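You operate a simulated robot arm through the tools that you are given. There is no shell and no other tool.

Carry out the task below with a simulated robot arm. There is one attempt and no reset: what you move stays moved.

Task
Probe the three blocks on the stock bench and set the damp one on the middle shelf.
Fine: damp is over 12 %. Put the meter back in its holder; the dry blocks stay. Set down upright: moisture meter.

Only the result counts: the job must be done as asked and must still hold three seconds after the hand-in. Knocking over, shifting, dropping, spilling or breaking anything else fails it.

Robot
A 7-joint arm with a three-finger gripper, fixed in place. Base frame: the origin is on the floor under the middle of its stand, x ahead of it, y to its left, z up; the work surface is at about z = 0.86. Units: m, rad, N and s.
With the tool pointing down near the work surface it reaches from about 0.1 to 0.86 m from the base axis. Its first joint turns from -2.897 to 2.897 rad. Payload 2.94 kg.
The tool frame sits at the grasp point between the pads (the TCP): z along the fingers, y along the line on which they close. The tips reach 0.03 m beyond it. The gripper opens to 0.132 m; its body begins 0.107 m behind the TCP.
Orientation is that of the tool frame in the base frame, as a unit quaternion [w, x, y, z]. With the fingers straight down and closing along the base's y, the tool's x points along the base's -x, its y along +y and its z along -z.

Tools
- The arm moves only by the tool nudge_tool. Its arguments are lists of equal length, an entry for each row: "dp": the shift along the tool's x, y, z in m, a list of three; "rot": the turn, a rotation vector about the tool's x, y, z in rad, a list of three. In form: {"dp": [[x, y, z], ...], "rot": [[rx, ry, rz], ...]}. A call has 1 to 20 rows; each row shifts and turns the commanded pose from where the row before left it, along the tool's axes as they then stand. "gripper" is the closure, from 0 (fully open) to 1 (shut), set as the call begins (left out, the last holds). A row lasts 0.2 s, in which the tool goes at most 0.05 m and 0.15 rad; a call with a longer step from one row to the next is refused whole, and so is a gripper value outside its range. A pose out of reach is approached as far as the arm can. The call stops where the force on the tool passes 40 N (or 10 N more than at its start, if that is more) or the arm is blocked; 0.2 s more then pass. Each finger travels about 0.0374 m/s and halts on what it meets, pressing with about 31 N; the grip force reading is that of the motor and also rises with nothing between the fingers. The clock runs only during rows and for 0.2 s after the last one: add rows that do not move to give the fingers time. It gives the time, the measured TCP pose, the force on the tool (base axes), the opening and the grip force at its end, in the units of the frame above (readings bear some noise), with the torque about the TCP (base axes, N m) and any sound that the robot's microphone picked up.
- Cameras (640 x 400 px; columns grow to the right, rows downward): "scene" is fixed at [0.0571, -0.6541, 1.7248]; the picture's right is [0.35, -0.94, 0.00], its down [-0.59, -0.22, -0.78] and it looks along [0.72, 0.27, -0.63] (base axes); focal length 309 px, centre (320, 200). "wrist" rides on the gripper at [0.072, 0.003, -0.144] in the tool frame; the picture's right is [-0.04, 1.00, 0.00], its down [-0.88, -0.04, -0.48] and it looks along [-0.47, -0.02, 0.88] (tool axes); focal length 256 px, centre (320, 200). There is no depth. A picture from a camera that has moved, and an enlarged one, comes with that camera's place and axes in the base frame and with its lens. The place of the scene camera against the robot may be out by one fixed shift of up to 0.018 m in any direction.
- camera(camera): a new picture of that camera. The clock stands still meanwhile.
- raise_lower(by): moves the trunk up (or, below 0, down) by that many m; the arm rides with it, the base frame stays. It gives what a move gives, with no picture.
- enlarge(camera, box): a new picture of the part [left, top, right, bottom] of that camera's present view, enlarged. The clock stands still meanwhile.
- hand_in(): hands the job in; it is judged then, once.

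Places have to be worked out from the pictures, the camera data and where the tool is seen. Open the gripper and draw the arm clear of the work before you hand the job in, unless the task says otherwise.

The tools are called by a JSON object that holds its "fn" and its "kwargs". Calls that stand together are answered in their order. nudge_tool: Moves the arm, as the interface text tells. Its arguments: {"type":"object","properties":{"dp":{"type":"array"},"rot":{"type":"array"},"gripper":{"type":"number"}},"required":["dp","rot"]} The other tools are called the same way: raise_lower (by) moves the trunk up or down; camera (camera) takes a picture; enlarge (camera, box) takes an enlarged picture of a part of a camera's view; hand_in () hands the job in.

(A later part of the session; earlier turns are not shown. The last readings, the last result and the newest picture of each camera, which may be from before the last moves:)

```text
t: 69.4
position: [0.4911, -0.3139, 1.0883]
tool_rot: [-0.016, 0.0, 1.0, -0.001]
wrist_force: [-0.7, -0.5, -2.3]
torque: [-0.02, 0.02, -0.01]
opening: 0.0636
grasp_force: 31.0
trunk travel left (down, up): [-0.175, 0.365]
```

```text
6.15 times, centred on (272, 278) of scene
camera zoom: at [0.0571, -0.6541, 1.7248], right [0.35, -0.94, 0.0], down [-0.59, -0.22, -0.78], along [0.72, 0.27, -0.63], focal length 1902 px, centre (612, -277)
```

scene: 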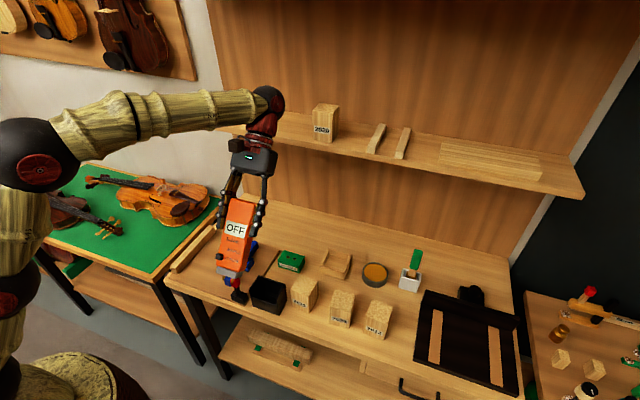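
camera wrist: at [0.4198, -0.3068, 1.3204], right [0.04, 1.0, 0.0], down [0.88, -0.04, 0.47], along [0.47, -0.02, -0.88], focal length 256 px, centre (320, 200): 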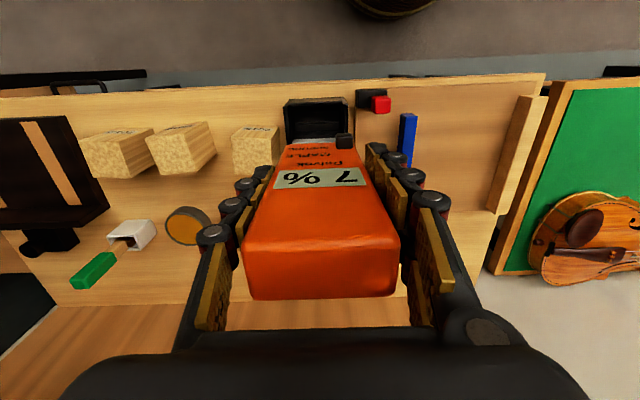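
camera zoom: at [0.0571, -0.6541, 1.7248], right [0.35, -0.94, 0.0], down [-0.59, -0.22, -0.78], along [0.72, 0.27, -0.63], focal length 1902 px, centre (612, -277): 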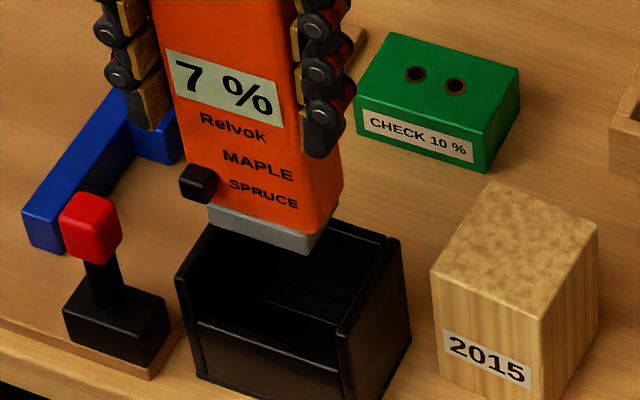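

Everything lines up: meter front face ≈0.482 as it was originally, y centre ≈-0.314. Descending vertically (compensating the small tilt) into the holder.

{"fn": "nudge_tool", "kwargs": {"dp": [[-0.0003, 0, 0.01], [-0.0003, 0, 0.01], [-0.0003, 0, 0.01], [-0.0003, 0, 0.01], [-0.0003, 0, 0.01], [-0.0003, 0, 0.01], [-0.0003, 0, 0.01], [0, 0, 0]], "rot": [[0, 0, 0], [0, 0, 0], [0, 0, 0], [0, 0, 0], [0, 0, 0], [0, 0, 0], [0, 0, 0], [0, 0, 0]]}}

{"fn": "enlarge", "kwargs": {"camera": "wrist", "box": [260, 80, 380, 170]}}

{"fn": "enlarge", "kwargs": {"camera": "scene", "box": [225, 220, 305, 315]}}

```text
t: 71.2
position: [0.4901, -0.3145, 1.0175]
tool_rot: [-0.015, 0.0, 1.0, 0.0]
wrist_force: [0.1, 0.8, -2.3]
torque: [0.0, -0.02, 0.01]
opening: 0.0633
grasp_force: 30.9
trunk travel left (down, up): [-0.175, 0.365]
```

```text
4.44 times, centred on (320, 125) of wrist
camera zoom: at [0.4233, -0.3116, 1.1629], right [0.04, 1.0, 0.0], down [0.89, -0.04, 0.45], along [0.45, -0.02, -0.89], focal length 1138 px, centre (320, 533)
```

zoom: 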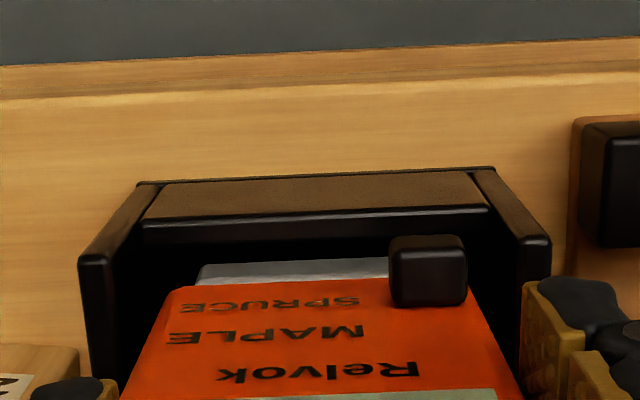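

```text
4.21 times, centred on (265, 268) of scene
camera zoom: at [0.0571, -0.6541, 1.7248], right [0.35, -0.94, 0.0], down [-0.59, -0.22, -0.78], along [0.72, 0.27, -0.63], focal length 1301 px, centre (552, -84)
```

zoom: 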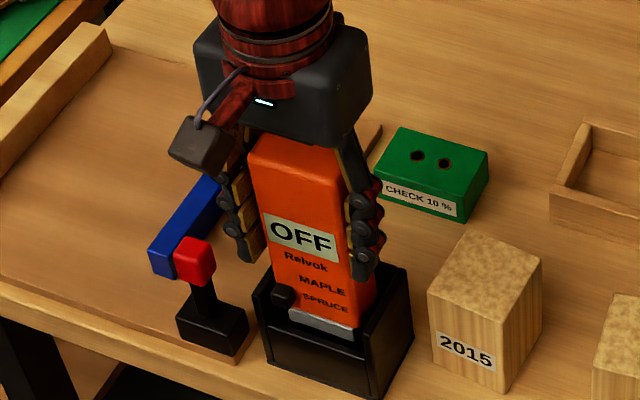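

The meter is entering the holder cleanly (display went back to OFF). Continuing down slowly to find the floor.

{"fn": "nudge_tool", "kwargs": {"dp": [[-0.0001, 0, 0.004], [-0.0001, 0, 0.004], [-0.0001, 0, 0.004], [-0.0001, 0, 0.003], [0, 0, 0.002], [0, 0, 0]], "rot": [[0, 0, 0], [0, 0, 0], [0, 0, 0], [0, 0, 0], [0, 0, 0], [0, 0, 0]]}}

{"fn": "enlarge", "kwargs": {"camera": "scene", "box": [225, 220, 305, 315]}}

```text
t: 72.6
position: [0.49, -0.3153, 1.001]
tool_rot: [-0.015, 0.001, 1.0, 0.0]
wrist_force: [0.6, 0.6, -3.4]
torque: [0.02, -0.03, 0.01]
opening: 0.0634
grasp_force: 31.1
trunk travel left (down, up): [-0.175, 0.365]
```

```text
4.21 times, centred on (265, 268) of scene
camera zoom: at [0.0571, -0.6541, 1.7248], right [0.35, -0.94, 0.0], down [-0.59, -0.22, -0.78], along [0.72, 0.27, -0.63], focal length 1301 px, centre (552, -84)
```

zoom: 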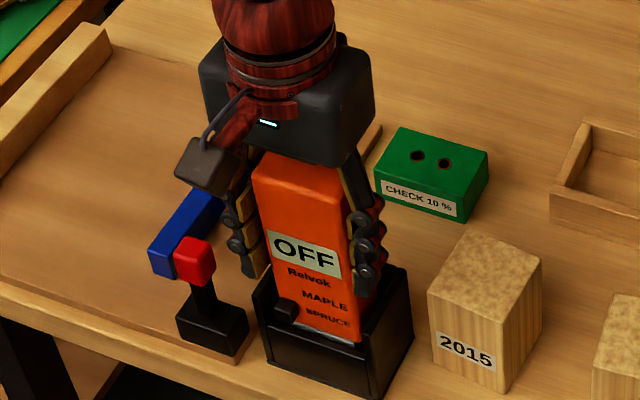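

No floor contact yet. A few more 1.5 mm steps.

{"fn": "nudge_tool", "kwargs": {"dp": [[0, 0, 0.0015], [0, 0, 0.0015], [0, 0, 0.0015], [0, 0, 0.0015], [0, 0, 0]], "rot": [[0, 0, 0], [0, 0, 0], [0, 0, 0], [0, 0, 0], [0, 0, 0]]}}

{"fn": "enlarge", "kwargs": {"camera": "scene", "box": [235, 240, 300, 315]}}

```text
t: 73.8
position: [0.4907, -0.3141, 0.9955]
tool_rot: [-0.016, 0.0, 1.0, 0.0]
wrist_force: [-0.3, -0.3, -2.8]
torque: [0.0, 0.0, 0.01]
opening: 0.0633
grasp_force: 30.9
trunk travel left (down, up): [-0.175, 0.365]
```

```text
5.33 times, centred on (268, 278) of scene
camera zoom: at [0.0571, -0.6541, 1.7248], right [0.35, -0.94, 0.0], down [-0.59, -0.22, -0.78], along [0.72, 0.27, -0.63], focal length 1648 px, centre (600, -213)
```

zoom: 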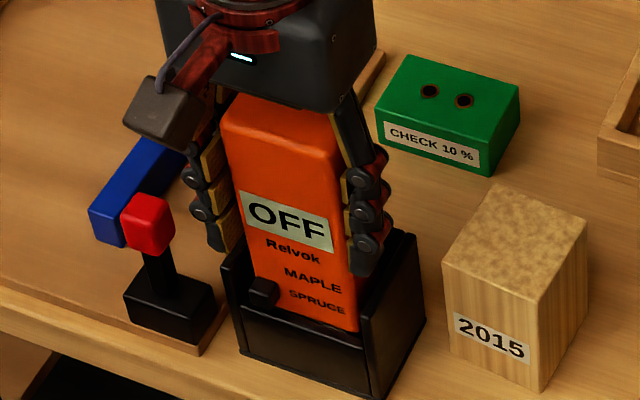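

The display's image position nearly matches its original seated one, so the floor must be within a couple of millimetres. Stepping 1 mm at a time.

{"fn": "nudge_tool", "kwargs": {"dp": [[0, 0, 0.001], [0, 0, 0.001], [0, 0, 0.001], [0, 0, 0]], "rot": [[0, 0, 0], [0, 0, 0], [0, 0, 0], [0, 0, 0]]}}

```text
t: 74.8
position: [0.4895, -0.3148, 0.9919]
tool_rot: [-0.016, 0.0, 1.0, 0.0]
wrist_force: [0.0, 0.1, -2.1]
torque: [0.01, 0.01, -0.01]
opening: 0.0632
grasp_force: 29.9
trunk travel left (down, up): [-0.175, 0.365]
```

Still hanging (force ≈ its weight). Continuing 1 mm at a time.

{"fn": "nudge_tool", "kwargs": {"dp": [[0, 0, 0.001], [0, 0, 0.001], [0, 0, 0.001], [0, 0, 0]], "rot": [[0, 0, 0], [0, 0, 0], [0, 0, 0], [0, 0, 0]]}}

{"fn": "enlarge", "kwargs": {"camera": "scene", "box": [235, 240, 300, 315]}}

```text
t: 75.8
position: [0.4899, -0.3151, 0.9893]
tool_rot: [-0.013, 0.001, 1.0, -0.001]
wrist_force: [0.7, 0.8, 11.6]
torque: [0.4, 0.07, -0.05]
opening: 0.0635
grasp_force: 30.9
trunk travel left (down, up): [-0.175, 0.365]
```

```text
5.33 times, centred on (268, 278) of scene
camera zoom: at [0.0571, -0.6541, 1.7248], right [0.35, -0.94, 0.0], down [-0.59, -0.22, -0.78], along [0.72, 0.27, -0.63], focal length 1648 px, centre (600, -213)
```

zoom: 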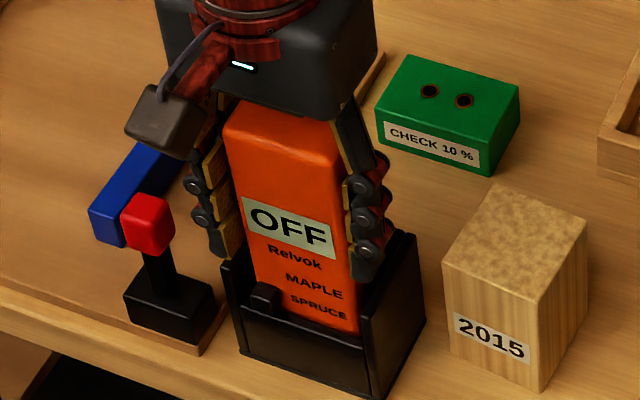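

First contact with the floor: +14 N, slightly off-centre toward +y. Comparing with the original seated view using the very same crop.

{"fn": "enlarge", "kwargs": {"camera": "scene", "box": [254, 268, 286, 300]}}

{"fn": "enlarge", "kwargs": {"camera": "scene", "box": [240, 250, 296, 312]}}

{"fn": "enlarge", "kwargs": {"camera": "wrist", "box": [230, 80, 410, 220]}}

```text
12.50 times, centred on (270, 284) of scene
camera zoom: at [0.0571, -0.6541, 1.7248], right [0.35, -0.94, 0.0], down [-0.59, -0.22, -0.78], along [0.72, 0.27, -0.63], focal length 3862 px, centre (945, -850)
```

zoom: 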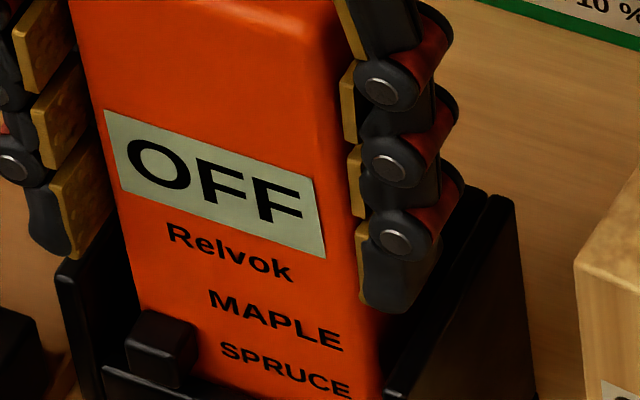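

```text
6.45 times, centred on (268, 281) of scene
camera zoom: at [0.0571, -0.6541, 1.7248], right [0.35, -0.94, 0.0], down [-0.59, -0.22, -0.78], along [0.72, 0.27, -0.63], focal length 1994 px, centre (656, -323)
```

zoom: 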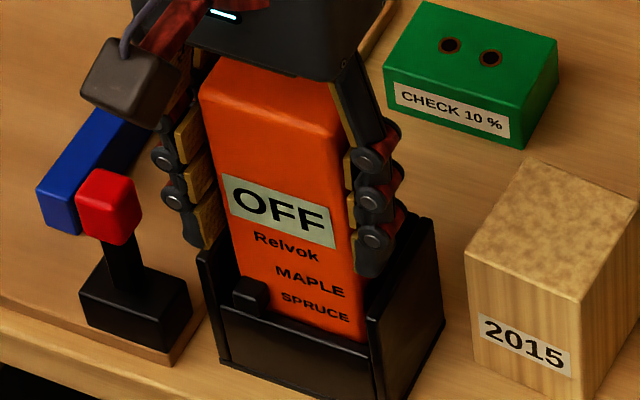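

```text
2.86 times, centred on (320, 150) of wrist
camera zoom: at [0.4223, -0.3113, 1.1353], right [0.04, 1.0, 0.0], down [0.89, -0.04, 0.45], along [0.45, -0.02, -0.89], focal length 731 px, centre (320, 343)
```

zoom: 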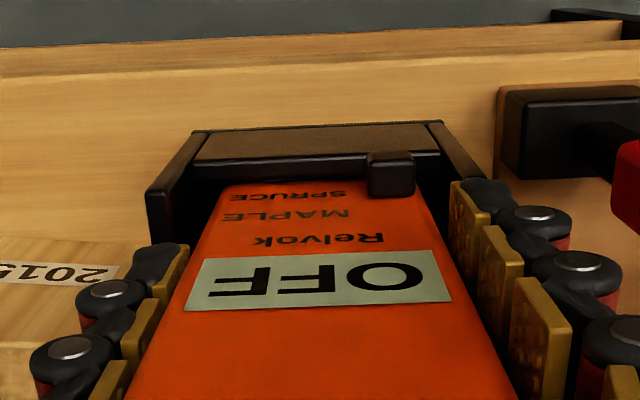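

The meter is at its original height (dz≈0) but about 5 mm nearer the robot than before, and touching on the +y ledge first. I'll raise 3 mm, shift +4.5 mm in x, and set down again.

{"fn": "nudge_tool", "kwargs": {"dp": [[0, 0, -0.002], [0, 0, -0.003], [-0.0045, 0.0005, 0], [0, 0, 0.002], [0, 0, 0.0015], [0, 0, 0]], "rot": [[0, 0, 0], [0, 0, 0], [0, 0, 0], [0, 0, 0], [0, 0, 0], [0, 0, 0]]}}

{"fn": "enlarge", "kwargs": {"camera": "scene", "box": [254, 268, 286, 300]}}

```text
t: 77.2
position: [0.4934, -0.3141, 0.9911]
tool_rot: [-0.016, 0.0, 1.0, 0.001]
wrist_force: [0.6, -0.1, 0.0]
torque: [0.0, 0.07, -0.01]
opening: 0.0632
grasp_force: 31.1
trunk travel left (down, up): [-0.175, 0.365]
```

```text
12.50 times, centred on (270, 284) of scene
camera zoom: at [0.0571, -0.6541, 1.7248], right [0.35, -0.94, 0.0], down [-0.59, -0.22, -0.78], along [0.72, 0.27, -0.63], focal length 3862 px, centre (945, -850)
```

zoom: 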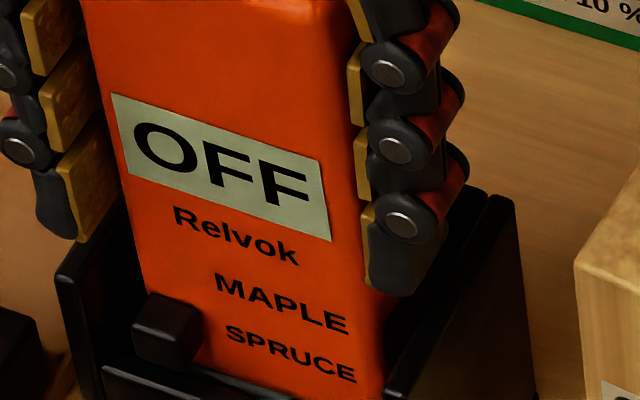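

Now within about a millimetre of the original seated picture and just touching (force ≈0 = weight taken up). One more half-millimetre down, then open the fingers just enough to release.

{"fn": "nudge_tool", "kwargs": {"dp": [[-0.0007, 0, 0.0007], [0, 0, 0], [0, 0, 0]], "rot": [[0, 0, 0], [0, 0, 0], [0, 0, 0]]}}

```text
t: 78.0
position: [0.4958, -0.3124, 0.9907]
tool_rot: [-0.014, 0.0, 1.0, -0.001]
wrist_force: [-3.2, -0.5, 7.2]
torque: [0.06, 0.35, 0.01]
opening: 0.0631
grasp_force: 31.4
trunk travel left (down, up): [-0.175, 0.365]
```

Contact is now centred (small lateral friction only). Opening the fingers to ~0.08 m to release – still clear of the red cap – and checking.

{"fn": "nudge_tool", "kwargs": {"dp": [[0, 0, 0], [0, 0, 0], [0, 0, 0], [0, 0, 0]], "rot": [[0, 0, 0], [0, 0, 0], [0, 0, 0], [0, 0, 0]], "gripper": 0.4}}

{"fn": "enlarge", "kwargs": {"camera": "scene", "box": [240, 250, 296, 312]}}

{"fn": "camera", "kwargs": {"camera": "wrist"}}

```text
t: 79.0
position: [0.4952, -0.3134, 0.9903]
tool_rot: [-0.016, 0.0, 1.0, 0.001]
wrist_force: [-0.8, 0.0, 0.6]
torque: [0.01, 0.0, -0.02]
opening: 0.0789
grasp_force: 0.0
trunk travel left (down, up): [-0.175, 0.365]
```

```text
6.45 times, centred on (268, 281) of scene
camera zoom: at [0.0571, -0.6541, 1.7248], right [0.35, -0.94, 0.0], down [-0.59, -0.22, -0.78], along [0.72, 0.27, -0.63], focal length 1994 px, centre (656, -323)
```

zoom: 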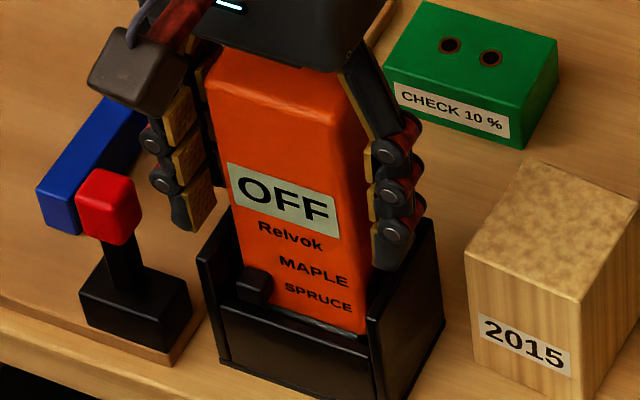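

```text
taken
camera wrist: at [0.4277, -0.3106, 1.1347], right [0.04, 1.0, 0.0], down [0.89, -0.04, 0.45], along [0.45, -0.02, -0.89], focal length 256 px, centre (320, 200)
```

wrist: 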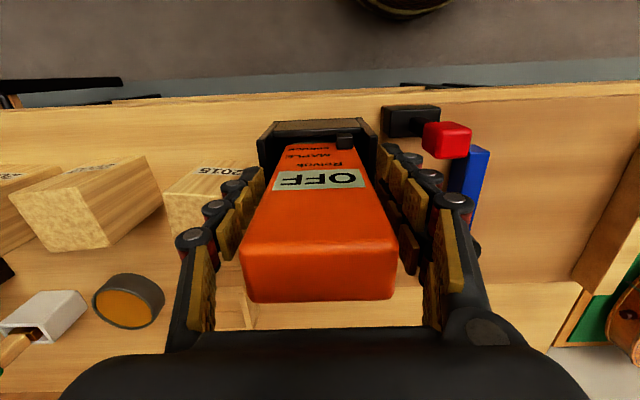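

Released. Zooming in with the same crop as the very first picture to compare seat height and uprightness.

{"fn": "enlarge", "kwargs": {"camera": "scene", "box": [254, 268, 286, 300]}}

{"fn": "enlarge", "kwargs": {"camera": "wrist", "box": [250, 105, 400, 205]}}

```text
12.50 times, centred on (270, 284) of scene
camera zoom: at [0.0571, -0.6541, 1.7248], right [0.35, -0.94, 0.0], down [-0.59, -0.22, -0.78], along [0.72, 0.27, -0.63], focal length 3862 px, centre (945, -850)
```

zoom: 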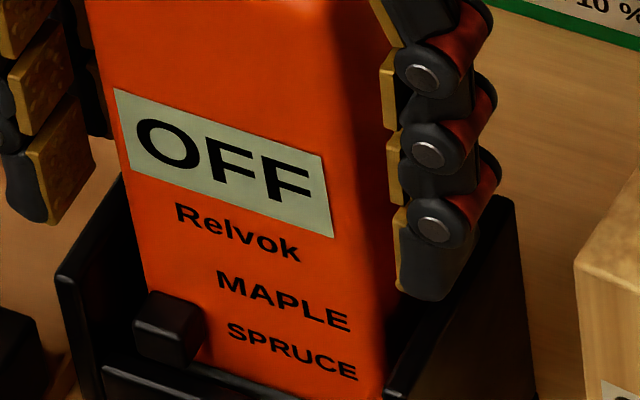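

```text
4.00 times, centred on (325, 155) of wrist
camera zoom: at [0.4277, -0.3106, 1.1347], right [0.04, 1.0, 0.0], down [0.89, -0.04, 0.45], along [0.45, -0.02, -0.89], focal length 1024 px, centre (300, 380)
```

zoom: 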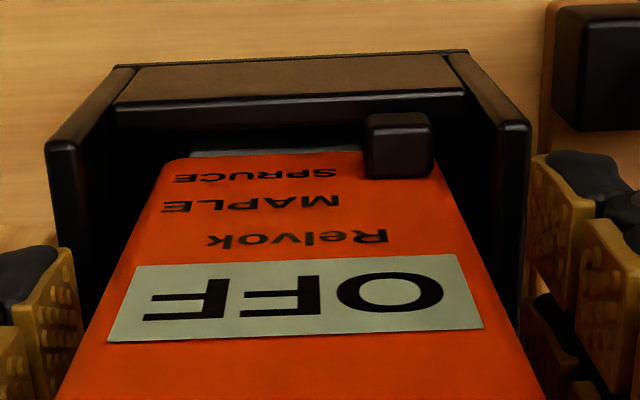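

The meter stands within ~2 mm of where it was, upright and at the same height. Backing straight up off it, then levelling the tool.

{"fn": "nudge_tool", "kwargs": {"dp": [[0.0003, 0, -0.01], [0.0006, 0, -0.02], [0.0009, 0, -0.03], [0.0009, 0, -0.03], [0.0009, 0, -0.03], [0, 0, -0.04], [0, 0, 0]], "rot": [[0, 0, 0], [0, 0, 0], [0, 0, 0], [0, 0, 0], [0, 0, 0], [0, -0.03, 0], [0, 0, 0]]}}

{"fn": "camera", "kwargs": {"camera": "wrist"}}

{"fn": "enlarge", "kwargs": {"camera": "scene", "box": [220, 230, 420, 355]}}

```text
t: 80.6
position: [0.4966, -0.3128, 1.1498]
tool_rot: [-0.001, 0.001, 1.0, -0.001]
wrist_force: [-0.5, -0.1, 0.3]
torque: [0.01, -0.05, -0.03]
opening: 0.0791
grasp_force: 0.0
trunk travel left (down, up): [-0.175, 0.365]
```

```text
taken
camera wrist: at [0.4251, -0.3098, 1.2931], right [0.04, 1.0, 0.0], down [0.88, -0.04, 0.47], along [0.47, -0.02, -0.88], focal length 256 px, centre (320, 200)
```

wrist: 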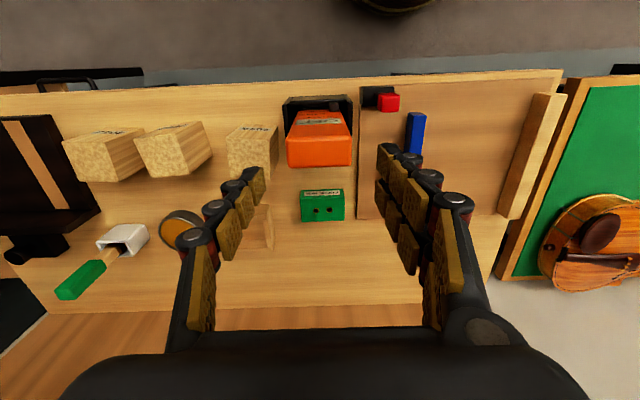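

```text
3.20 times, centred on (320, 292) of scene
camera zoom: at [0.0571, -0.6541, 1.7248], right [0.35, -0.94, 0.0], down [-0.59, -0.22, -0.78], along [0.72, 0.27, -0.63], focal length 989 px, centre (320, -96)
```

zoom: 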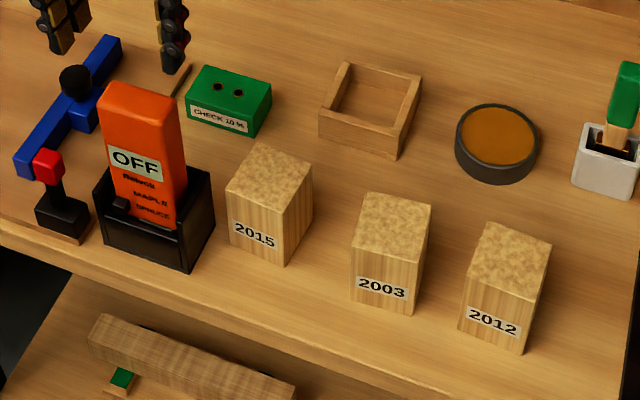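

All three blocks, the meter and the rest sit exactly as in the first picture. Next I'll raise the trunk and inspect the middle shelf with the wrist camera (empty hand), to learn its height, free space and what tool tilt reaches it.

{"fn": "raise_lower", "kwargs": {"by": 0.3}}

{"fn": "nudge_tool", "kwargs": {"dp": [[0, 0, 0], [0, 0, 0], [0, 0, 0], [0, 0, 0], [0, 0, 0], [0, 0, 0], [-0.02, 0.0226, 0.02], [-0.02, 0.0226, 0.02], [-0.02, 0.0226, 0.02], [-0.02, 0.0226, 0.02], [-0.02, 0.0226, 0.02], [0, 0, 0]], "rot": [[0, -0.14, 0], [0, -0.14, 0], [0, -0.14, 0], [0, -0.14, 0], [0, -0.14, 0], [0, -0.1, 0], [0, 0, 0], [0, 0, 0], [0, 0, 0], [0, 0, 0], [0, 0, 0], [0, 0, 0]], "gripper": 0.0}}

{"fn": "camera", "kwargs": {"camera": "wrist"}}

{"fn": "camera", "kwargs": {"camera": "scene"}}

```text
t: 83.6
position: [0.4959, -0.3126, 1.4497]
tool_rot: [0.0, 0.0, 1.0, 0.0]
wrist_force: [-0.1, 0.8, 0.1]
torque: [-0.01, 0.04, 0.01]
opening: 0.0792
grasp_force: 0.0
trunk travel left (down, up): [-0.475, 0.065]
```

```text
t: 86.2
position: [0.638, -0.199, 1.4525]
tool_rot: [0.389, 0.0, 0.921, 0.0]
wrist_force: [-0.1, 0.5, -0.5]
torque: [0.05, -0.01, 0.0]
opening: 0.1321
grasp_force: 0.0
trunk travel left (down, up): [-0.475, 0.065]
```

```text
taken
camera wrist: at [0.4862, -0.196, 1.5011], right [0.03, 1.0, 0.03], down [0.27, -0.04, 0.96], along [0.96, -0.02, -0.27], focal length 256 px, centre (320, 200)
```

wrist: 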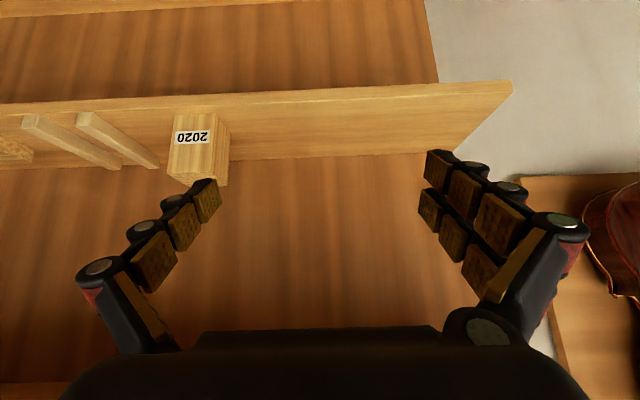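

```text
taken
```

scene: 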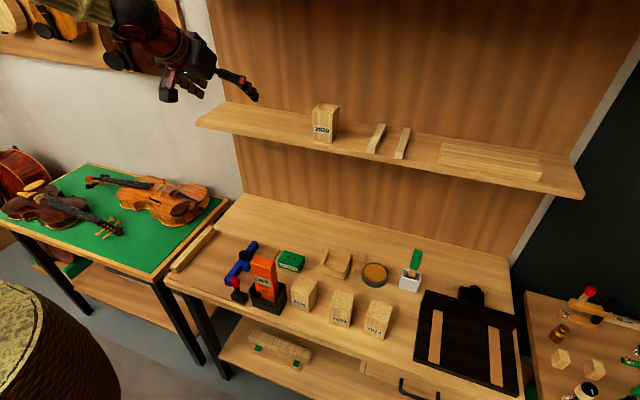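

The stretch of shelf left of the 2020 block (higher y) is empty. Zooming to locate the shelf's front and back edges precisely.

{"fn": "enlarge", "kwargs": {"camera": "wrist", "box": [160, 60, 360, 200]}}

{"fn": "enlarge", "kwargs": {"camera": "wrist", "box": [360, 60, 540, 180]}}

```text
2.86 times, centred on (260, 130) of wrist
camera zoom: at [0.4862, -0.196, 1.5011], right [0.03, 1.0, 0.03], down [0.27, -0.04, 0.96], along [0.96, -0.02, -0.27], focal length 731 px, centre (491, 400)
```

zoom: 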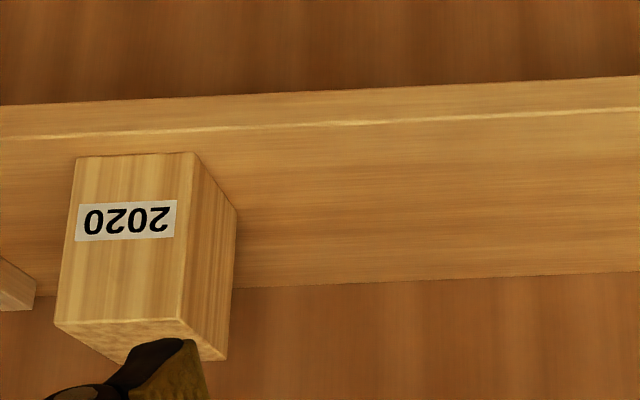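

```text
3.33 times, centred on (450, 120) of wrist
camera zoom: at [0.4862, -0.196, 1.5011], right [0.03, 1.0, 0.03], down [0.27, -0.04, 0.96], along [0.96, -0.02, -0.27], focal length 853 px, centre (-113, 467)
```

zoom: 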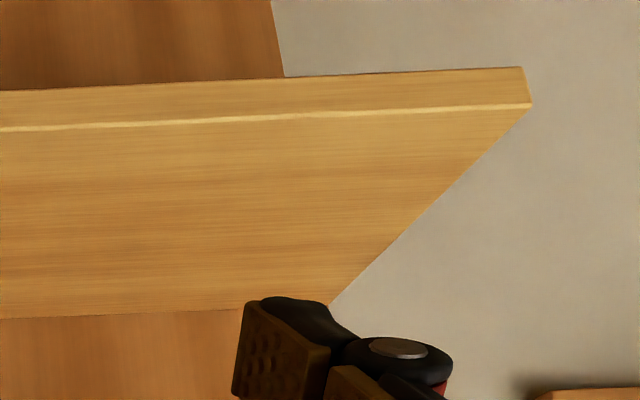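

Assuming the shelf top near z≈1.265, it spans x≈0.80–0.985, and block 2020 sits at y≈-0.42…-0.36. I'd like to place 2015 around (0.85, -0.20). Testing reach there with the empty hand at this ~46° tilt, staying at z≈1.40.

{"fn": "nudge_tool", "kwargs": {"dp": [[-0.022, 0, 0.0377], [-0.022, 0, 0.0377], [-0.022, 0, 0.0377], [-0.022, 0, 0.0377], [-0.022, 0, 0.0377], [0, 0, 0]], "rot": [[0, 0, 0], [0, 0, 0], [0, 0, 0], [0, 0, 0], [0, 0, 0], [0, 0, 0]]}}

{"fn": "camera", "kwargs": {"camera": "wrist"}}

{"fn": "camera", "kwargs": {"camera": "scene"}}

```text
t: 87.6
position: [0.8493, -0.2007, 1.4014]
tool_rot: [0.391, 0.001, 0.921, -0.001]
wrist_force: [-1.0, 0.8, 0.2]
torque: [-0.02, -0.01, -0.03]
opening: 0.1321
grasp_force: 0.1
trunk travel left (down, up): [-0.475, 0.065]
```

```text
taken
camera wrist: at [0.6965, -0.197, 1.4494], right [0.03, 1.0, 0.03], down [0.27, -0.04, 0.96], along [0.96, -0.02, -0.27], focal length 256 px, centre (320, 200)
```

wrist: 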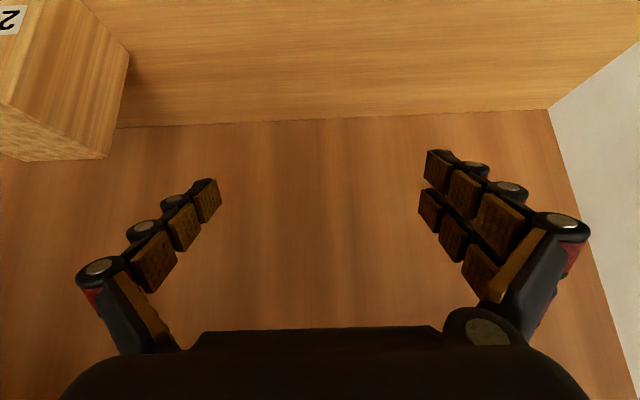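

```text
taken
```

scene: 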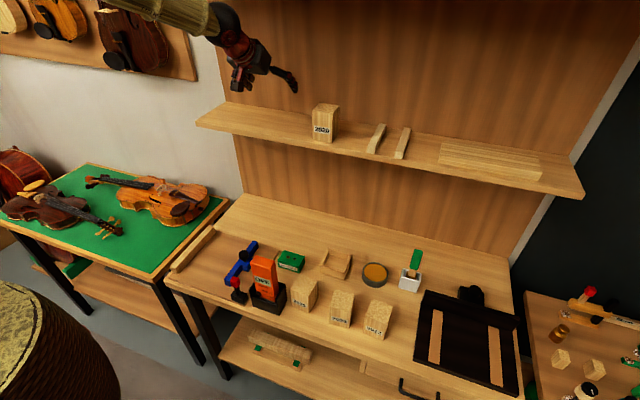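

Reachable: TCP (0.849, -0.201, 1.401) with the 46° tilt. Zooming on the shelf's back edge and block 2020 from here to triangulate the shelf height.

{"fn": "enlarge", "kwargs": {"camera": "wrist", "box": [0, 0, 240, 170]}}

{"fn": "enlarge", "kwargs": {"camera": "wrist", "box": [240, 60, 400, 170]}}

```text
2.35 times, centred on (120, 85) of wrist
camera zoom: at [0.6965, -0.197, 1.4494], right [0.03, 1.0, 0.03], down [0.27, -0.04, 0.96], along [0.96, -0.02, -0.27], focal length 602 px, centre (791, 471)
```

zoom: 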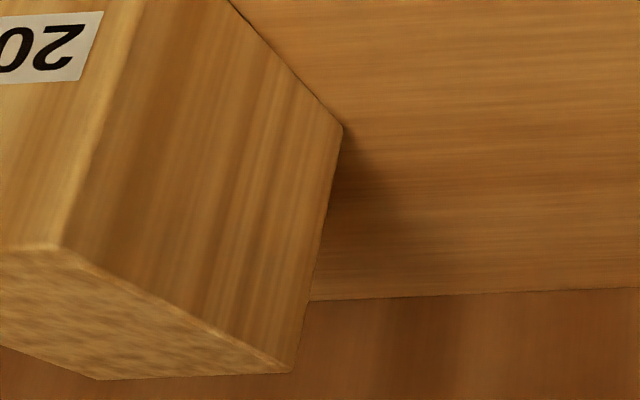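

```text
3.64 times, centred on (320, 115) of wrist
camera zoom: at [0.6965, -0.197, 1.4494], right [0.03, 1.0, 0.03], down [0.27, -0.04, 0.96], along [0.96, -0.02, -0.27], focal length 931 px, centre (320, 509)
```

zoom: 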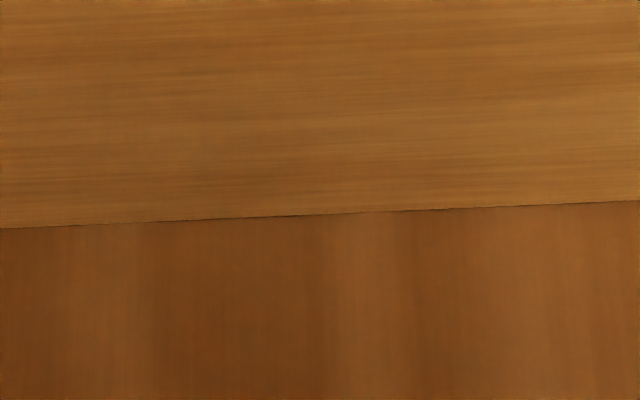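

Two independent triangulations put the shelf top at z≈1.278 (x 0.78–0.957), so placing at about (0.85, -0.20) with this tilt works. Because block 2015 stands too close to the holder for a tilted side grasp, I'll lift it from above first, park it on a free bit of bench, then regrasp it tilted. Retracting and moving above 2015.

{"fn": "nudge_tool", "kwargs": {"dp": [[0.022, 0, -0.0377], [0.022, 0, -0.0377], [0.022, 0, -0.0377], [0.022, 0, -0.0377], [0.022, 0, -0.0377], [0, 0, 0], [0, 0, 0], [0, 0, 0], [0, 0, 0], [0, 0, 0], [0, 0, 0], [0.0156, -0.043, 0], [0.0156, -0.043, 0], [0.0156, -0.043, 0], [0.0156, -0.043, 0], [0.0156, -0.043, 0], [0, 0, 0]], "rot": [[0, 0, 0], [0, 0, 0], [0, 0, 0], [0, 0, 0], [0, 0, 0], [0, 0.14, 0], [0, 0.14, 0], [0, 0.14, 0], [0, 0.14, 0], [0, 0.14, 0], [0, 0.1, 0], [0, 0, 0], [0, 0, 0], [0, 0, 0], [0, 0, 0], [0, 0, 0], [0, 0, 0]]}}

{"fn": "raise_lower", "kwargs": {"by": -0.3}}

{"fn": "camera", "kwargs": {"camera": "wrist"}}

{"fn": "camera", "kwargs": {"camera": "scene"}}

```text
t: 91.2
position: [0.5601, -0.4125, 1.4533]
tool_rot: [0.001, 0.0, 1.0, -0.001]
wrist_force: [0.3, 0.0, 0.3]
torque: [-0.05, -0.01, 0.04]
opening: 0.1318
grasp_force: 0.0
trunk travel left (down, up): [-0.475, 0.065]
```

```text
t: 94.2
position: [0.5597, -0.4135, 1.1531]
tool_rot: [0.001, 0.0, 1.0, 0.0]
wrist_force: [0.6, 0.1, -0.1]
torque: [0.0, 0.01, 0.0]
opening: 0.1321
grasp_force: 0.1
trunk travel left (down, up): [-0.175, 0.365]
```

```text
taken
camera wrist: at [0.4882, -0.4105, 1.2958], right [0.04, 1.0, 0.0], down [0.88, -0.04, 0.47], along [0.47, -0.02, -0.88], focal length 256 px, centre (320, 200)
```

wrist: 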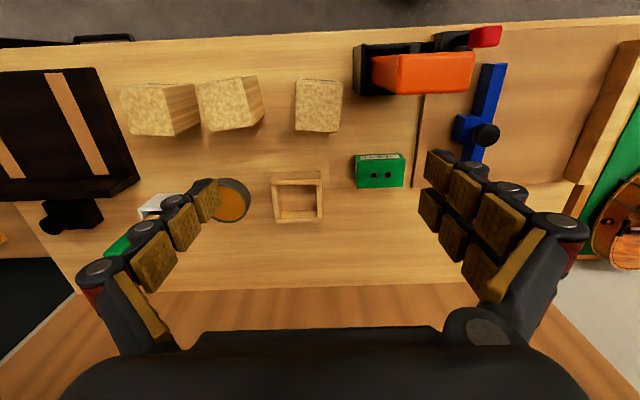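

```text
taken
```

scene: 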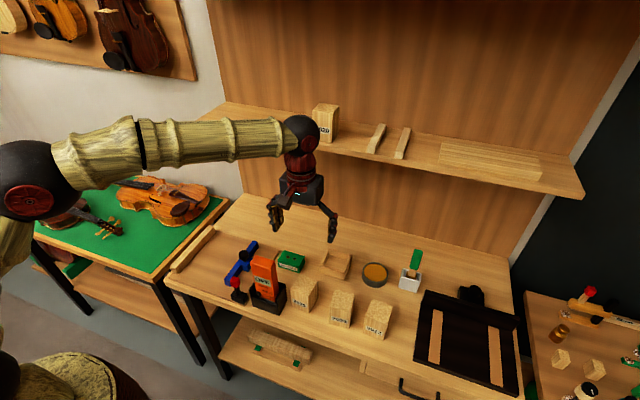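

Zooming to measure the block's exact position and gaps to the holder, and the candidate parking area.

{"fn": "enlarge", "kwargs": {"camera": "wrist", "box": [270, 30, 430, 150]}}

{"fn": "enlarge", "kwargs": {"camera": "scene", "box": [170, 180, 330, 300]}}

```text
3.33 times, centred on (350, 90) of wrist
camera zoom: at [0.4882, -0.4105, 1.2958], right [0.04, 1.0, 0.0], down [0.88, -0.04, 0.47], along [0.47, -0.02, -0.88], focal length 853 px, centre (220, 567)
```

zoom: 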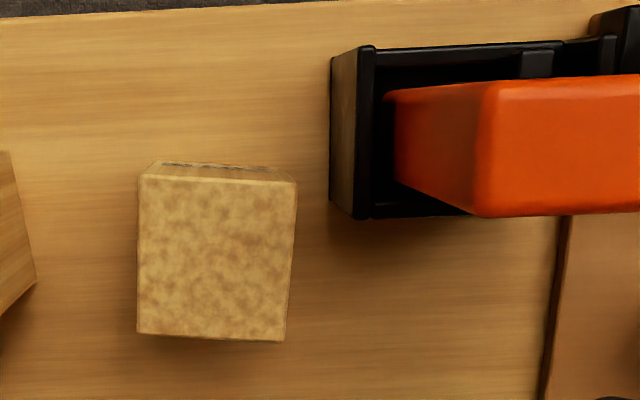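

```text
3.33 times, centred on (250, 240) of scene
camera zoom: at [0.0571, -0.6541, 1.7248], right [0.35, -0.94, 0.0], down [-0.59, -0.22, -0.78], along [0.72, 0.27, -0.63], focal length 1030 px, centre (553, 67)
```

zoom: 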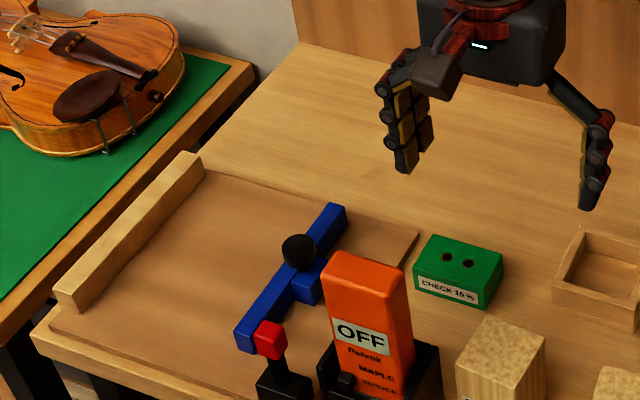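

Block 2015's top centre is ≈(0.539, -0.414), yawed about -0.1 rad; the holder's near corner is at (0.526, -0.360). I'll grasp with TCP shifted 2 cm toward the back half of the block so the +y fingers clear the holder, yaw to match, pre-close to 0.08 m, and come down partway.

{"fn": "nudge_tool", "kwargs": {"dp": [[0.0004, -0.003, 0], [0, 0, 0], [0, 0, 0], [0, 0, 0.03], [0, 0, 0.03], [0, 0, 0.03], [0, 0, 0.03], [0, 0, 0]], "rot": [[0, 0, 0.1], [0, 0, 0], [0, 0, 0], [0, 0, 0], [0, 0, 0], [0, 0, 0], [0, 0, 0], [0, 0, 0]], "gripper": 0.39}}

{"fn": "camera", "kwargs": {"camera": "wrist"}}

{"fn": "enlarge", "kwargs": {"camera": "scene", "box": [230, 200, 350, 330]}}

```text
t: 96.0
position: [0.5594, -0.4162, 1.0301]
tool_rot: [0.0, 0.052, 0.999, 0.0]
wrist_force: [-0.1, -1.1, 0.0]
torque: [0.01, 0.04, 0.03]
opening: 0.0805
grasp_force: 0.1
trunk travel left (down, up): [-0.175, 0.365]
```

```text
taken
camera wrist: at [0.4882, -0.4063, 1.1733], right [0.14, 0.99, 0.0], down [0.87, -0.13, 0.48], along [0.47, -0.07, -0.88], focal length 256 px, centre (320, 200)
```

wrist: 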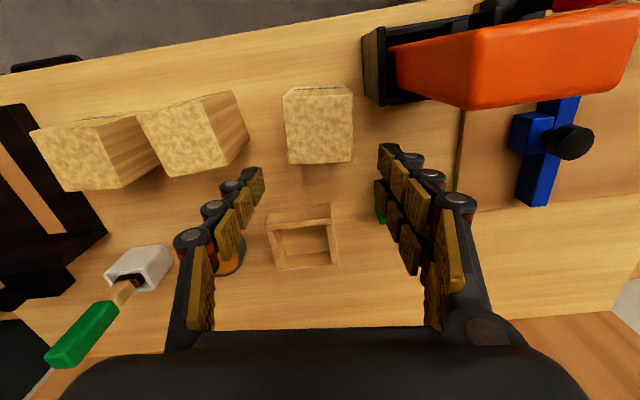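

```text
3.08 times, centred on (290, 265) of scene
camera zoom: at [0.0571, -0.6541, 1.7248], right [0.35, -0.94, 0.0], down [-0.59, -0.22, -0.78], along [0.72, 0.27, -0.63], focal length 951 px, centre (412, 0)
```

zoom: 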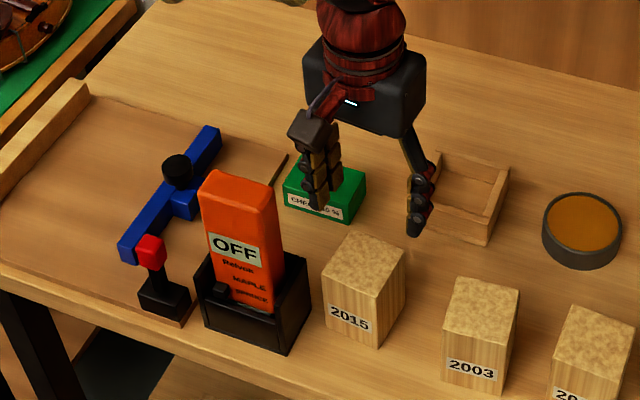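

Block is centred and square between the fingers, with ≈9 mm finger-to-holder clearance. Descending further.

{"fn": "nudge_tool", "kwargs": {"dp": [[0, 0, 0.02], [0, 0, 0.02], [0, 0, 0.015], [0, 0, 0.01], [0, 0, 0]], "rot": [[0, 0, 0], [0, 0, 0], [0, 0, 0], [0, 0, 0], [0, 0, 0]]}}

{"fn": "camera", "kwargs": {"camera": "wrist"}}

{"fn": "enlarge", "kwargs": {"camera": "scene", "box": [240, 220, 350, 330]}}

```text
t: 97.2
position: [0.5587, -0.4162, 0.9669]
tool_rot: [-0.001, 0.051, 0.999, 0.001]
wrist_force: [-0.1, 1.1, 0.0]
torque: [0.0, 0.01, 0.01]
opening: 0.0804
grasp_force: 0.1
trunk travel left (down, up): [-0.175, 0.365]
```

```text
taken
camera wrist: at [0.4885, -0.4062, 1.1105], right [0.14, 0.99, 0.0], down [0.87, -0.13, 0.47], along [0.47, -0.07, -0.88], focal length 256 px, centre (320, 200)
```

wrist: 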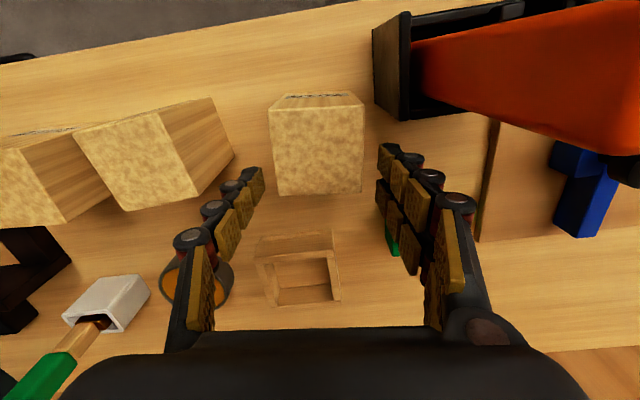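

```text
3.64 times, centred on (295, 275) of scene
camera zoom: at [0.0571, -0.6541, 1.7248], right [0.35, -0.94, 0.0], down [-0.59, -0.22, -0.78], along [0.72, 0.27, -0.63], focal length 1124 px, centre (411, -73)
```

zoom: 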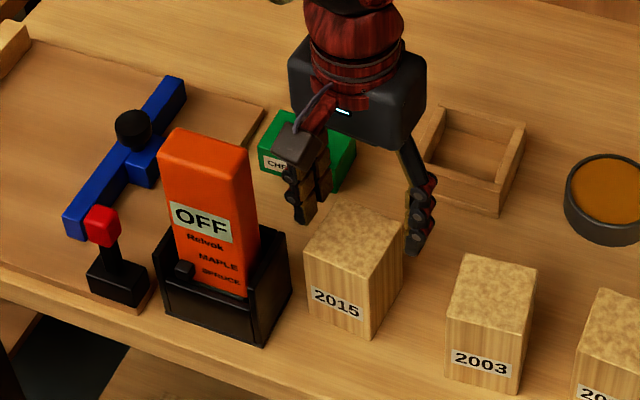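

Clearances look fine on both sides. Final descent to TCP z≈0.927 and close.

{"fn": "nudge_tool", "kwargs": {"dp": [[0, 0, 0.015], [0, 0, 0.015], [0, 0, 0.01], [0, 0, 0]], "rot": [[0, 0, 0], [0, 0, 0], [0, 0, 0], [0, 0, 0]]}}

{"fn": "enlarge", "kwargs": {"camera": "scene", "box": [240, 220, 350, 330]}}

```text
t: 98.2
position: [0.5598, -0.416, 0.926]
tool_rot: [-0.001, 0.05, 0.999, 0.0]
wrist_force: [-0.4, 0.1, 0.9]
torque: [0.03, 0.05, -0.03]
opening: 0.0803
grasp_force: 0.1
trunk travel left (down, up): [-0.175, 0.365]
```

```text
3.64 times, centred on (295, 275) of scene
camera zoom: at [0.0571, -0.6541, 1.7248], right [0.35, -0.94, 0.0], down [-0.59, -0.22, -0.78], along [0.72, 0.27, -0.63], focal length 1124 px, centre (411, -73)
```

zoom: 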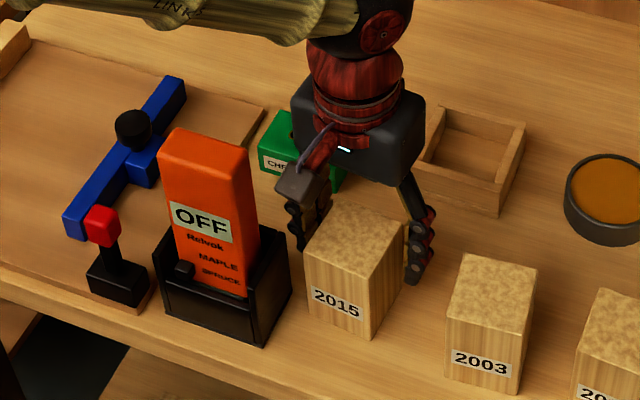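

In position with no contact forces. Closing on block 2015.

{"fn": "nudge_tool", "kwargs": {"dp": [[0, 0, 0], [0, 0, 0], [0, 0, 0], [0, 0, 0], [0, 0, 0]], "rot": [[0, 0, 0], [0, 0, 0], [0, 0, 0], [0, 0, 0], [0, 0, 0]], "gripper": 1.0}}

{"fn": "enlarge", "kwargs": {"camera": "scene", "box": [240, 220, 350, 330]}}

{"fn": "camera", "kwargs": {"camera": "wrist"}}

```text
t: 99.4
position: [0.5602, -0.4159, 0.9265]
tool_rot: [-0.001, 0.05, 0.999, -0.001]
wrist_force: [0.5, 0.4, 0.9]
torque: [-0.05, -0.01, 0.03]
opening: 0.0594
grasp_force: 30.9
trunk travel left (down, up): [-0.175, 0.365]
```

```text
3.64 times, centred on (295, 275) of scene
camera zoom: at [0.0571, -0.6541, 1.7248], right [0.35, -0.94, 0.0], down [-0.59, -0.22, -0.78], along [0.72, 0.27, -0.63], focal length 1124 px, centre (411, -73)
```

zoom: 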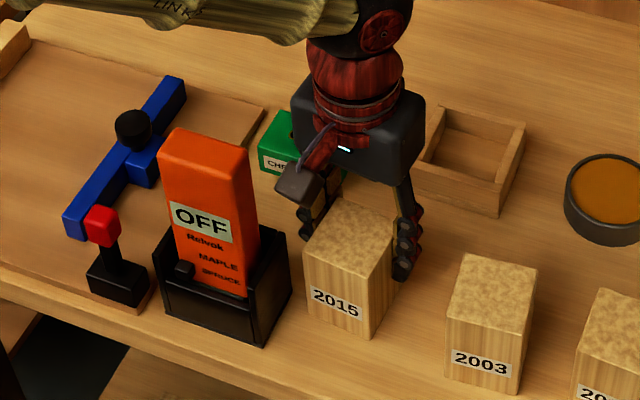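

```text
taken
camera wrist: at [0.4887, -0.4055, 1.0697], right [0.14, 0.99, 0.0], down [0.87, -0.13, 0.47], along [0.47, -0.07, -0.88], focal length 256 px, centre (320, 200)
```

wrist: 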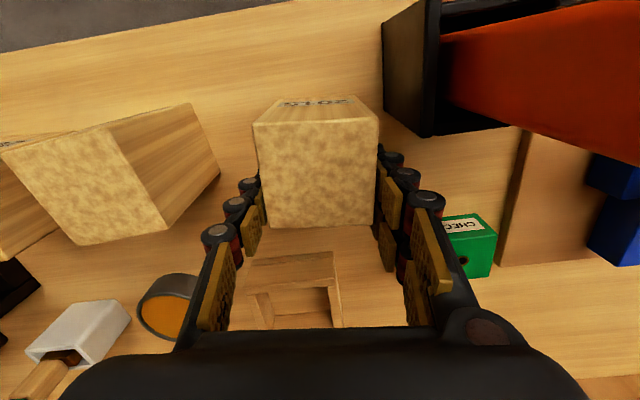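

Gripped at 0.059 m. Lifting straight up to z≈1.20.

{"fn": "nudge_tool", "kwargs": {"dp": [[0, 0, -0.01], [0, 0, -0.02], [0, 0, -0.03], [0, 0, -0.04], [0, 0, -0.045], [0, 0, -0.045], [0, 0, -0.045], [0, 0, -0.04], [0, 0, 0]], "rot": [[0, 0, 0], [0, 0, 0], [0, 0, 0], [0, 0, 0], [0, 0, 0], [0, 0, 0], [0, 0, 0], [0, 0, 0], [0, 0, 0]]}}

{"fn": "camera", "kwargs": {"camera": "scene"}}

{"fn": "camera", "kwargs": {"camera": "wrist"}}

```text
t: 101.4
position: [0.5622, -0.4175, 1.2038]
tool_rot: [-0.001, 0.051, 0.999, 0.0]
wrist_force: [0.0, -0.7, -2.1]
torque: [-0.04, 0.02, -0.01]
opening: 0.0591
grasp_force: 30.9
trunk travel left (down, up): [-0.175, 0.365]
```

```text
taken
```

scene: 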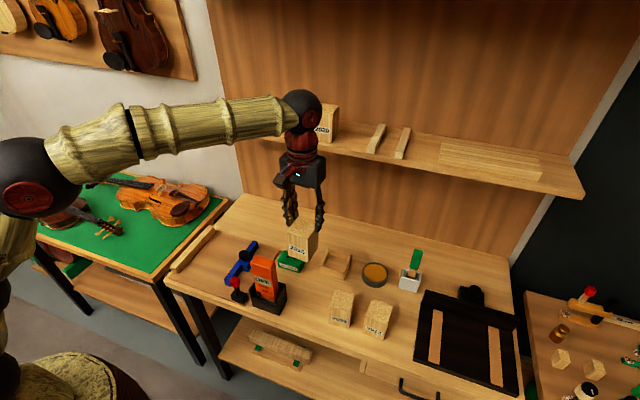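

```text
taken
camera wrist: at [0.4902, -0.4073, 1.3461], right [0.14, 0.99, 0.0], down [0.87, -0.13, 0.47], along [0.47, -0.07, -0.88], focal length 256 px, centre (320, 200)
```

wrist: 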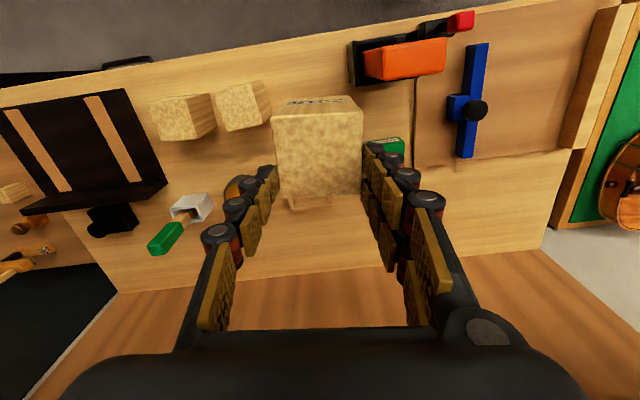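

Careful – the block looks lower in the fingers than when I gripped it; it seems to have slipped. Zooming in before moving any further.

{"fn": "enlarge", "kwargs": {"camera": "scene", "box": [260, 150, 350, 270]}}

{"fn": "enlarge", "kwargs": {"camera": "wrist", "box": [210, 80, 430, 280]}}

```text
3.33 times, centred on (305, 210) of scene
camera zoom: at [0.0571, -0.6541, 1.7248], right [0.35, -0.94, 0.0], down [-0.59, -0.22, -0.78], along [0.72, 0.27, -0.63], focal length 1030 px, centre (370, 167)
```

zoom: 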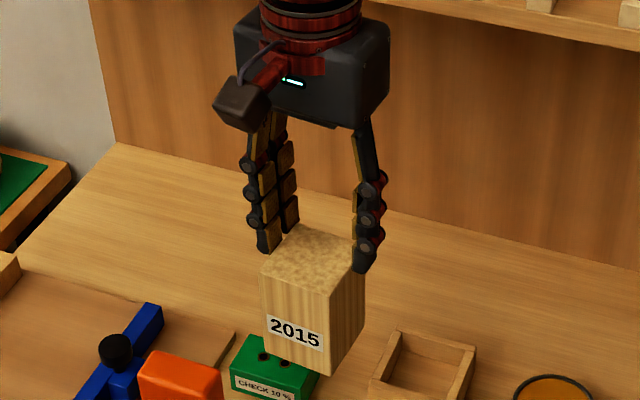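

```text
2.00 times, centred on (320, 180) of wrist
camera zoom: at [0.4902, -0.4073, 1.3461], right [0.14, 0.99, 0.0], down [0.87, -0.13, 0.47], along [0.47, -0.07, -0.88], focal length 512 px, centre (320, 240)
```

zoom: 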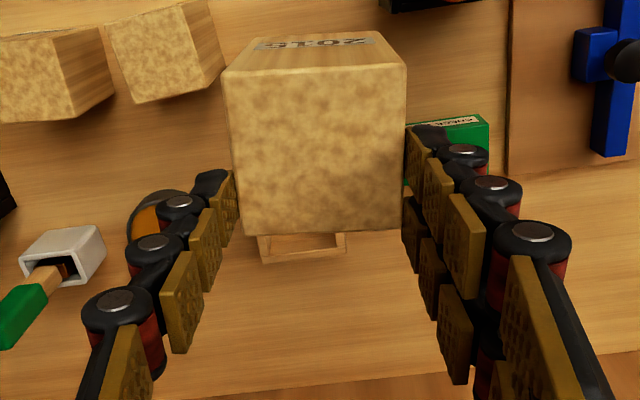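

The block is now hanging from just the fingertips (it slid ~4 cm). I'll lower it straight back toward its original spot right away rather than risk a drop, stopping a little above the bench.

{"fn": "nudge_tool", "kwargs": {"dp": [[0, 0, 0.02], [0, 0, 0.035], [0, 0, 0.04], [0, 0, 0.04], [0, 0, 0.03], [0, 0, 0.015]], "rot": [[0, 0, 0], [0, 0, 0], [0, 0, 0], [0, 0, 0], [0, 0, 0], [0, 0, 0]]}}

{"fn": "enlarge", "kwargs": {"camera": "scene", "box": [250, 200, 350, 330]}}

{"fn": "enlarge", "kwargs": {"camera": "wrist", "box": [210, 80, 430, 280]}}

```text
t: 102.8
position: [0.5578, -0.4166, 1.0196]
tool_rot: [-0.001, 0.05, 0.999, 0.0]
wrist_force: [0.0, 0.2, -1.8]
torque: [-0.02, -0.03, 0.04]
opening: 0.0593
grasp_force: 30.8
trunk travel left (down, up): [-0.175, 0.365]
```

```text
3.08 times, centred on (300, 265) of scene
camera zoom: at [0.0571, -0.6541, 1.7248], right [0.35, -0.94, 0.0], down [-0.59, -0.22, -0.78], along [0.72, 0.27, -0.63], focal length 951 px, centre (382, 0)
```

zoom: 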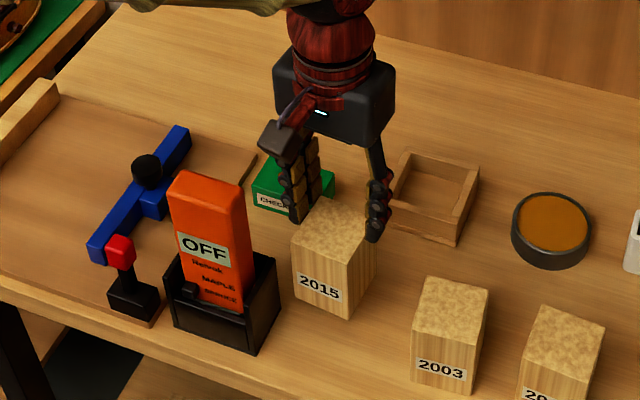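

```text
2.00 times, centred on (320, 180) of wrist
camera zoom: at [0.4875, -0.4065, 1.1632], right [0.14, 0.99, 0.0], down [0.87, -0.13, 0.47], along [0.47, -0.07, -0.88], focal length 512 px, centre (320, 240)
```

zoom: 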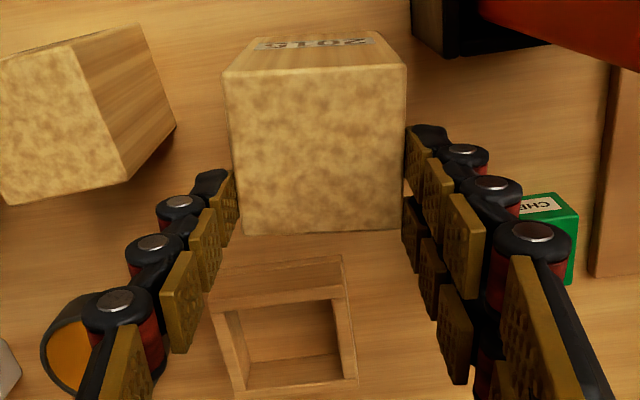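

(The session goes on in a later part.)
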